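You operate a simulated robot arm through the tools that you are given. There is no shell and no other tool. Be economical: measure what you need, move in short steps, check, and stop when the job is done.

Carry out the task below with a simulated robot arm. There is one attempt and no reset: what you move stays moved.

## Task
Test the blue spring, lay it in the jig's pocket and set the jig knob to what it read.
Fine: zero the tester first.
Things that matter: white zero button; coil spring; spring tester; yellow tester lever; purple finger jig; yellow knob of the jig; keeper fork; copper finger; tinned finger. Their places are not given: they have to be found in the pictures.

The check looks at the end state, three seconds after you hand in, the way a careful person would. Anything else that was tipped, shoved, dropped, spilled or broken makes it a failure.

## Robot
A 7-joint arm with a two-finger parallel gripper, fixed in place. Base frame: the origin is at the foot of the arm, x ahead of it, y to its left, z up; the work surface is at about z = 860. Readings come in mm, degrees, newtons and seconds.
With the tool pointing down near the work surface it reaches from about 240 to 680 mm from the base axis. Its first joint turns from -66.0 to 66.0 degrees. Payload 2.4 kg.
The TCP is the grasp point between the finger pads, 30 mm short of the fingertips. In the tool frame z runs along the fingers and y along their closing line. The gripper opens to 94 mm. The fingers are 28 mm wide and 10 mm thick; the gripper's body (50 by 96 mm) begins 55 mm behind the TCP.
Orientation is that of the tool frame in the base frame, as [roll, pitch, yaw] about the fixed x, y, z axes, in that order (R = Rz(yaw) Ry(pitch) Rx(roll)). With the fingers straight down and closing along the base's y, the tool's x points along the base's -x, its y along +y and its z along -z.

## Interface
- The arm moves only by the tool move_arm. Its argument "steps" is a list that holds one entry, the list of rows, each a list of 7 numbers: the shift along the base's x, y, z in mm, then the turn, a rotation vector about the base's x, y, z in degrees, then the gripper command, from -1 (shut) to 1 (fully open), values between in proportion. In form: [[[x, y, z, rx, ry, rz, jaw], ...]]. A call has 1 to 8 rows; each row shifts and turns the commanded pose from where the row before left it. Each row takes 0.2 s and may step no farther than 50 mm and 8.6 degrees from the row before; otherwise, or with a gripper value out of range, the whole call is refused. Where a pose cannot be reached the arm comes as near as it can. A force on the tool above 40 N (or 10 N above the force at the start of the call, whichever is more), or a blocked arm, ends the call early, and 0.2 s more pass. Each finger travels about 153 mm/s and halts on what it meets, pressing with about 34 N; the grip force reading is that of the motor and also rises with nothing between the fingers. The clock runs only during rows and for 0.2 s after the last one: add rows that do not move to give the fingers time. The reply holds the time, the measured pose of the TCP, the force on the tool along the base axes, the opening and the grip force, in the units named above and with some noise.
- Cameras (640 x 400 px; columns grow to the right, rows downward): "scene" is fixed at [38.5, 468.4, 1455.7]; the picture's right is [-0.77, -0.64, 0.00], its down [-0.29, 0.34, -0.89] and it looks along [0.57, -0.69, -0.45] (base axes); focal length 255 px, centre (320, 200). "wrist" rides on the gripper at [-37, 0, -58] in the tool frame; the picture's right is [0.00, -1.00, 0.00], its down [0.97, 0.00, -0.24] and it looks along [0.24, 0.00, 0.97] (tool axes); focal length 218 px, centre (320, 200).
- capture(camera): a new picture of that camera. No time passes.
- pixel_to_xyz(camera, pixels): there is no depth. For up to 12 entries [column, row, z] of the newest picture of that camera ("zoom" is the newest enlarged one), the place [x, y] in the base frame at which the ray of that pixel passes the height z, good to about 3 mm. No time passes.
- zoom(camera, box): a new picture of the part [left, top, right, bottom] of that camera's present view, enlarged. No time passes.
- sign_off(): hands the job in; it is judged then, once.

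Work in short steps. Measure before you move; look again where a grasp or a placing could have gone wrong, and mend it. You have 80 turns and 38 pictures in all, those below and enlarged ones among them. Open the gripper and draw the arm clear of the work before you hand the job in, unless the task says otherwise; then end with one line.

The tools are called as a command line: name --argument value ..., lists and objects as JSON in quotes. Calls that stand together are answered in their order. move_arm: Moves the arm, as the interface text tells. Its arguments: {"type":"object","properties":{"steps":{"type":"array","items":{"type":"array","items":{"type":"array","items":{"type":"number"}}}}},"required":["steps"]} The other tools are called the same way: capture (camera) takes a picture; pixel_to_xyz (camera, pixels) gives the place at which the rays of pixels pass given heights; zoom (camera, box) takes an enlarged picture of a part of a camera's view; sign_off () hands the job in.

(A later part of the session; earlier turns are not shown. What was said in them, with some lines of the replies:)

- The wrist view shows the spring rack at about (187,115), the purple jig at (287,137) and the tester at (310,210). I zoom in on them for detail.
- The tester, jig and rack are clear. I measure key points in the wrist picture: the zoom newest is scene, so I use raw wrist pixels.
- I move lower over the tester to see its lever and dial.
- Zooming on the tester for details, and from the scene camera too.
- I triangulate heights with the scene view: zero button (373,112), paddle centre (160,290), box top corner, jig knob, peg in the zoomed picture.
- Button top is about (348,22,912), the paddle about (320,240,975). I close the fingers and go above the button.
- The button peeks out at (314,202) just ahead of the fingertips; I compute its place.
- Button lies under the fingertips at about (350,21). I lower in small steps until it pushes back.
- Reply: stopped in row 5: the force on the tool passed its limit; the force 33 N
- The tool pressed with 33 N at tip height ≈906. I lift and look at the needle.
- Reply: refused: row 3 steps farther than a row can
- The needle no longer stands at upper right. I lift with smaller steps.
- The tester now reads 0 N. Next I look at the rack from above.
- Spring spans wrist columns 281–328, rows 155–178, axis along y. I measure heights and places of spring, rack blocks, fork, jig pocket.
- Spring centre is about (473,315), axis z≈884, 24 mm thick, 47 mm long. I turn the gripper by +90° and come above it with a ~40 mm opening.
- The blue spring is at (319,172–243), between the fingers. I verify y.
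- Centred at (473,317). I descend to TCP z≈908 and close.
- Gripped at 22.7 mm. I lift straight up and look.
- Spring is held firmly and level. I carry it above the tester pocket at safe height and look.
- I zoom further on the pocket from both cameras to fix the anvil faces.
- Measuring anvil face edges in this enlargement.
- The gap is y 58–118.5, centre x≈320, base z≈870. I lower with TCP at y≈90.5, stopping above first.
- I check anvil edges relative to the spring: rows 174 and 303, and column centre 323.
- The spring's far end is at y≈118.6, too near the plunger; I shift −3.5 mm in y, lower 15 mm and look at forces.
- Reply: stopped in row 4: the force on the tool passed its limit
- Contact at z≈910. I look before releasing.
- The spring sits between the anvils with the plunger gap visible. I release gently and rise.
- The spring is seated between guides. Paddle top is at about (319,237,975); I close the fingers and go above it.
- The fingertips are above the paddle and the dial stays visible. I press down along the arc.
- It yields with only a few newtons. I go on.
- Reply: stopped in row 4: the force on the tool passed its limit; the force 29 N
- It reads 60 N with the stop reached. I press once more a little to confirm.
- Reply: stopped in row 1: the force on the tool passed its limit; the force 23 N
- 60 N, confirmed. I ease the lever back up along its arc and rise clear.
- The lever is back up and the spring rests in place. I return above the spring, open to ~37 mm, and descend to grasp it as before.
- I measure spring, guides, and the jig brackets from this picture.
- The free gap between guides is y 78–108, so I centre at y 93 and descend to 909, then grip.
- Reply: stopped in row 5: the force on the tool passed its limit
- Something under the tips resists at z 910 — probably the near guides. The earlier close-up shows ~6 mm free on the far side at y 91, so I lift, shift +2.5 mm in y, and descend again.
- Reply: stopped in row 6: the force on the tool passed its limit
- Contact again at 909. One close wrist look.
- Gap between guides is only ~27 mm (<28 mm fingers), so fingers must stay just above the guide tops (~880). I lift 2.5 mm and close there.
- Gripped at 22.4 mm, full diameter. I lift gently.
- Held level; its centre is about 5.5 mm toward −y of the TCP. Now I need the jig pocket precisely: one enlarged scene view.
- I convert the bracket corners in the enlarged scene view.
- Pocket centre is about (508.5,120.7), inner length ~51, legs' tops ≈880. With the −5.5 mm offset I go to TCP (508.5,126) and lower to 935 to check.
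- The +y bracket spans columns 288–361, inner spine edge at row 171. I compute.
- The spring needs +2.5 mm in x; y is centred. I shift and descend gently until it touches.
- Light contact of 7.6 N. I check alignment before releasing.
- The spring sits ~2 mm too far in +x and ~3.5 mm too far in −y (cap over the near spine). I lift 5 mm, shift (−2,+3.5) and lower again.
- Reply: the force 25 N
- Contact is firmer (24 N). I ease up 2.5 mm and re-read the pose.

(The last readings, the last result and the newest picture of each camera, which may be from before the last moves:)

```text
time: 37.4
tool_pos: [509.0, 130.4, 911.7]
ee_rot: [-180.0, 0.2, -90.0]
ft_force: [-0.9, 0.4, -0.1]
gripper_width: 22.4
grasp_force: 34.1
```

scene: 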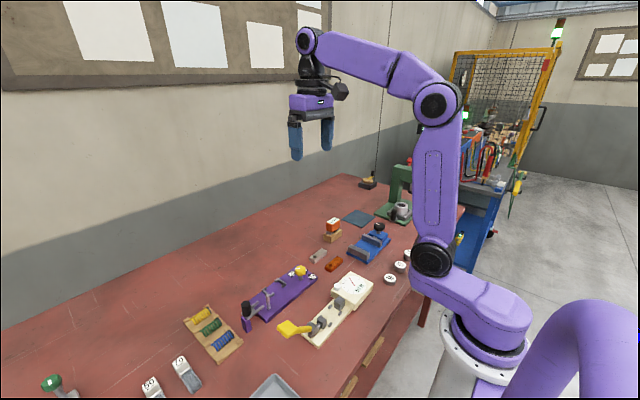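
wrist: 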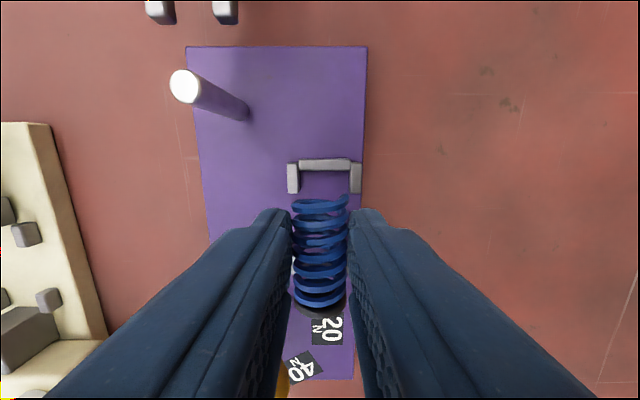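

No contact now; x is 0.7 mm over target. I trim it, lower 1.5 mm, release and rise with the gripper moderately open.

move_arm --steps '[[[-0.7, 0, 0, 0, 0, 0, -1], [0, 0, -1, 0, 0, 0, -1], [0, 0, 0, 0, 0, 0, -0.45], [0, 0, 0, 0, 0, 0, -0.3], [0, 0, 0, 0, 0, 0, -0.2], [0, 0, 10, 0, 0, 0, -0.2], [0, 0, 30, 0, 0, 0, -0.2], [0, 0, 45, 0, 0, 0, -0.2]]]'

move_arm --steps '[[[0, -20, 40, 0, 0, 0, -0.2], [0, -20, 20, 0, 0, 0, -0.2], [0, 0, 0, 0, 0, 0, -0.2]]]'

zoom --camera "wrist" --box '[230, 90, 410, 260]'

```text
time: 39.2
tool_pos: [511.8, 131.4, 994.6]
ee_rot: [-179.8, 0.2, -90.1]
ft_force: [0.6, -0.2, 0.1]
gripper_width: 37.7
grasp_force: 0.1
```

```text
time: 40.0
tool_pos: [512.0, 92.6, 1056.8]
ee_rot: [-179.9, 0.2, -90.0]
ft_force: [-0.2, 0.0, 0.0]
gripper_width: 37.7
grasp_force: 0.1
```

```text
2.35 times, centred on (320, 175) of wrist
```

zoom: 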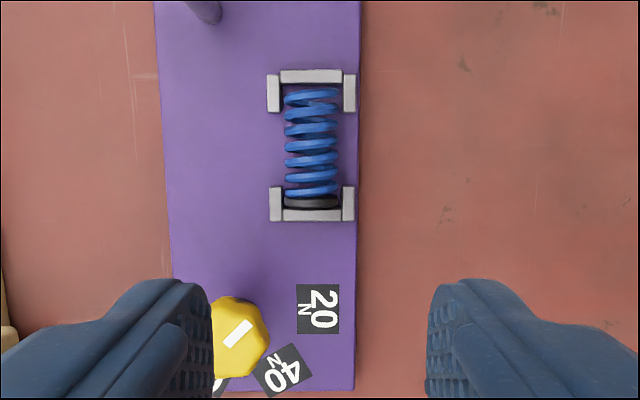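

The spring lies neatly within both brackets. Now the knob at zoom (240,338), pointer toward upper right; I measure labels and knob.

pixel_to_xyz --camera "zoom" --pixels '[[318, 308, 872], [283, 370, 872], [240, 338, 905], [240, 338, 915], [240, 338, 920], [225, 346, 917], [253, 321, 917], [213, 388, 872], [155, 5, 870], [356, 390, 870], [315, 150, 885]]'

```text
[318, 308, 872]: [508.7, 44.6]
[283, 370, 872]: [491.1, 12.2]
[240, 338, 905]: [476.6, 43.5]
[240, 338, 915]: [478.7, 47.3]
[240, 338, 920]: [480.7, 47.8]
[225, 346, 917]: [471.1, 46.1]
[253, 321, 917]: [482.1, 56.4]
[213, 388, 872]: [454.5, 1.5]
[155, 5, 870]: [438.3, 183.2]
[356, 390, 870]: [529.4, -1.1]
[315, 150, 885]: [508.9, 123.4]
```

Knob axis ≈(473,44), pointer at about +43° (from +x toward +y), labels at 0°, −60°, −120°; the 60 mark is at −120°, so a turn of about −163°. I move above the knob with 42 mm opening, then lower to TCP z≈927.

move_arm --steps '[[[-37.5, -24, 0, 0, 0, 0, -0.1], [0, -24.5, 0, 0, 0, 0, -0.1], [0, 0, -45, 0, 0, 0, -0.1], [0, 0, -30, 0, 0, 0, -0.1], [0, 0, 0, 0, 0, 0, -0.1], [0, 0, 0, 0, 0, 0, -0.1]]]'

```text
time: 41.4
tool_pos: [470.5, 42.6, 980.6]
ee_rot: [-179.7, 0.2, -90.1]
ft_force: [0.7, -0.4, -0.5]
gripper_width: 42.3
grasp_force: 0.1
```

I reread the pose while shifting slightly to reach (473,44), and lower partway.

move_arm --steps '[[[2, 1, -20, 0, 0, 0, -0.1], [0, 0, 0, 0, 0, 0, -0.1]]]'

move_arm --steps '[[[0, 0, 0, 0, 0, 0, -0.1]]]'

move_arm --steps '[[[0, 0, 0, 0, 0, 0, -0.1]]]'

```text
time: 42.0
tool_pos: [473.5, 46.0, 962.9]
ee_rot: [-179.8, 0.2, -90.0]
ft_force: [0.3, -0.5, 0.0]
gripper_width: 42.6
grasp_force: 0.1
```

```text
time: 42.4
tool_pos: [472.5, 44.3, 962.6]
ee_rot: [-179.9, 0.2, -90.0]
ft_force: [-0.4, 0.0, 0.0]
gripper_width: 42.2
grasp_force: 0.1
```

```text
time: 42.8
tool_pos: [471.6, 45.2, 961.9]
ee_rot: [-179.8, 0.2, -90.0]
ft_force: [-0.1, 0.6, -0.1]
gripper_width: 42.2
grasp_force: 0.0
```

Pose is about (472.5,45,962), reading noise ≈1 mm. I lower to 928 and close slowly on the knob, watching the side force.

move_arm --steps '[[[0, 0, -20, 0, 0, 0, -0.1], [0, 0, -14, 0, 0, 0, -0.1], [0, 0, 0, 0, 0, 0, -0.25], [0, 0, 0, 0, 0, 0, -0.4], [0, 0, 0, 0, 0, 0, -0.5], [0, 0, 0, 0, 0, 0, -0.6], [0, 0, 0, 0, 0, 0, -1]]]'

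```text
time: 44.4
tool_pos: [472.4, 46.8, 928.7]
ee_rot: [-179.8, 0.1, -90.0]
ft_force: [3.9, 2.1, -5.6]
gripper_width: 33.7
grasp_force: 45.3
```

Gripped at 33.7 mm with small side force. I turn −16° first and check forces.

move_arm --steps '[[[0, 0, 0, 0, 0, -8, -1], [0, 0, 0, 0, 0, -8, -1], [0, 0, 0, 0, 0, 0, -1]]]'

```text
time: 45.2
tool_pos: [472.6, 47.8, 928.9]
ee_rot: [-179.8, 0.3, -105.9]
ft_force: [4.1, 7.8, 8.2]
gripper_width: 33.5
grasp_force: 44.7
```

Small side forces; I nudge +1 mm in y and continue turning.

move_arm --steps '[[[0.5, 1, 0, 0, 0, -8, -1], [0, 0, 0, 0, 0, -8, -1], [0, 0, 0, 0, 0, -8, -1], [0, 0, 0, 0, 0, 0, -1]]]'

```text
time: 46.2
tool_pos: [474.6, 46.7, 930.6]
ee_rot: [-179.7, 0.3, -130.1]
ft_force: [2.7, 10.5, 13.1]
gripper_width: 33.7
grasp_force: 45.0
```

Turning goes on at −130°. Another nudge and more turning.

move_arm --steps '[[[0, 1.5, 1, 0, 0, -8, -1], [0, 0, 0, 0, 0, -8, -1], [0, 0, 0, 0, 0, -8, -1], [0, 0, 0, 0, 0, -8, -1], [0, 0, 0, 0, 0, 0, -1]]]'

```text
time: 47.4
tool_pos: [475.1, 45.8, 929.3]
ee_rot: [-179.8, 0.2, -162.1]
ft_force: [17.3, -5.0, -29.1]
gripper_width: 33.2
grasp_force: 44.8
```

Stiff contact: the tool is pulled down and +x. I relax by (+1,−0.3,−1) and pause.

move_arm --steps '[[[1, -0.3, -1, 0, 0, 0, -1], [0, 0, 0, 0, 0, 0, -1]]]'

```text
time: 48.0
tool_pos: [474.1, 45.2, 929.0]
ee_rot: [-179.8, 0.2, -162.1]
ft_force: [4.4, -9.1, -7.3]
gripper_width: 33.4
grasp_force: 44.8
```

Better. 72° done; I continue in short bursts.

move_arm --steps '[[[0.3, -0.6, -0.4, 0, 0, -8, -1], [0, 0, 0, 0, 0, -8, -1], [0, 0, 0, 0, 0, -8, -1], [0, 0, 0, 0, 0, 0, -1]]]'

```text
time: 49.0
tool_pos: [473.8, 44.4, 929.6]
ee_rot: [-179.9, 0.2, 173.8]
ft_force: [-3.5, -13.8, 23.7]
gripper_width: 33.3
grasp_force: 44.9
```

Forces (−3.5,−13.8,+23.7): I relax upward 1 mm and −0.8 in y, then turn on.

move_arm --steps '[[[-0.2, -0.8, 1, 0, 0, 0, -1], [0, 0, 0, 0, 0, -8, -1], [0, 0, 0, 0, 0, -8, -1], [0, 0, 0, 0, 0, -8, -1], [0, 0, 0, 0, 0, 0, -1]]]'

```text
time: 50.2
tool_pos: [473.3, 45.4, 928.9]
ee_rot: [-179.7, 0.0, 149.8]
ft_force: [-5.5, -14.7, 0.8]
gripper_width: 33.4
grasp_force: 45.1
```

120° done; I relax sideways and turn 24° more.

move_arm --steps '[[[-0.4, -0.8, 0, 0, 0, 0, -1], [0, 0, 0, 0, 0, -8, -1], [0, 0, 0, 0, 0, -8, -1], [0, 0, 0, 0, 0, -8, -1], [0, 0, 0, 0, 0, 0, -1]]]'

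```text
time: 51.4
tool_pos: [474.7, 44.0, 928.9]
ee_rot: [-179.6, 0.1, 125.9]
ft_force: [-12.2, -11.9, 12.3]
gripper_width: 33.6
grasp_force: 45.2
```

Last ~19° of the turn, with relaxation first.

move_arm --steps '[[[-0.8, -0.6, 0.6, 0, 0, 0, -1], [0, 0, 0, 0, 0, -6.5, -1], [0, 0, 0, 0, 0, -6.5, -1], [0, 0, 0, 0, 0, -6, -1], [0, 0, 0, 0, 0, 0, -1]]]'

```text
time: 52.6
tool_pos: [474.0, 43.2, 928.8]
ee_rot: [-179.6, 0.2, 106.9]
ft_force: [-9.0, -3.9, -17.8]
gripper_width: 33.3
grasp_force: 44.1
```

Turn complete. I release, rise and look.

move_arm --steps '[[[0, 0, -0.8, 0, 0, 0, -1], [0, 0, 0, 0, 0, 0, -0.1], [0, 0, 0, 0, 0, 0, 0], [0, 0, 25, 0, 0, 0, 0], [0, 0, 40, 0, 0, 0, 0], [0, 0, 40, 0, 0, 0, 0], [0, 0, 0, 0, 0, 0, 0]]]'

zoom --camera "wrist" --box '[240, 120, 400, 260]'

```text
time: 54.2
tool_pos: [474.1, 41.4, 1038.1]
ee_rot: [-179.7, 0.2, 107.0]
ft_force: [0.6, 0.4, -1.0]
gripper_width: 47.2
grasp_force: 0.0
```

```text
2.86 times, centred on (320, 190) of wrist
```

zoom: 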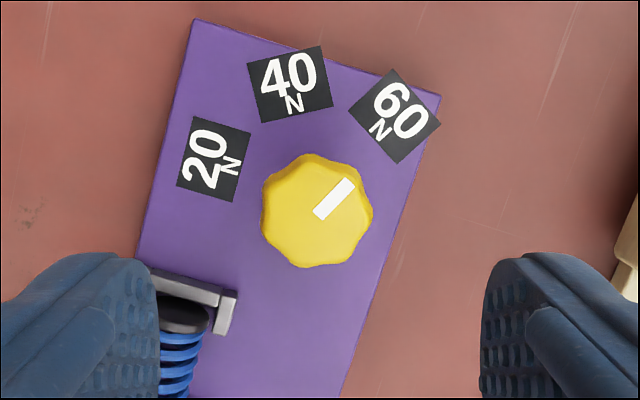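

The pointer bar (318,214)→(350,183) points at 46°, the 60 mark's radial is ~44°: set to 60 N. The spring's cap is still in the bracket. I draw the arm clear with the gripper open and take a final look.

move_arm --steps '[[[0, 0, 45, 0, 0, 0, 0.3], [0, 0, 45, 0, 0, 0, 0.6], [0, 0, 45, 0, 0, 0, 1], [0, 0, 45, 0, 0, 0, 1], [-20, -30, 30, 0, 0, 0, 1], [-20, -40, 0, 0, 0, 0, 1], [0, -40, 0, 0, 0, 0, 1], [0, 0, 0, 0, 0, 0, 1]]]'

zoom --camera "scene" --box '[180, 235, 400, 372]'

```text
time: 56.0
tool_pos: [435.3, -67.8, 1244.7]
ee_rot: [-179.8, 0.3, 107.1]
ft_force: [-0.5, 0.4, 0.8]
gripper_width: 94.1
grasp_force: 0.1
```

```text
2.91 times, centred on (290, 304) of scene
```

zoom: 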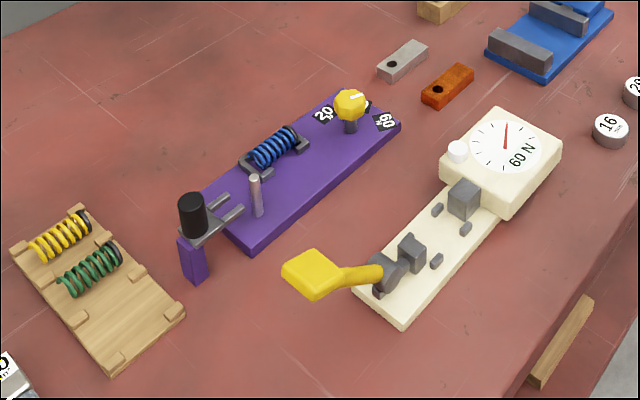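

The spring is in the pocket, the knob points at 60, the tester reads 60 N, and nothing else has moved. I hand in.

sign_off

```text
The job is handed in.
```

I zeroed the tester, tested the blue spring at 60 N, laid it in the jig's pocket and set the jig knob to 60 (within about 2° of the mark). The gripper is open and the arm is clear of the work.
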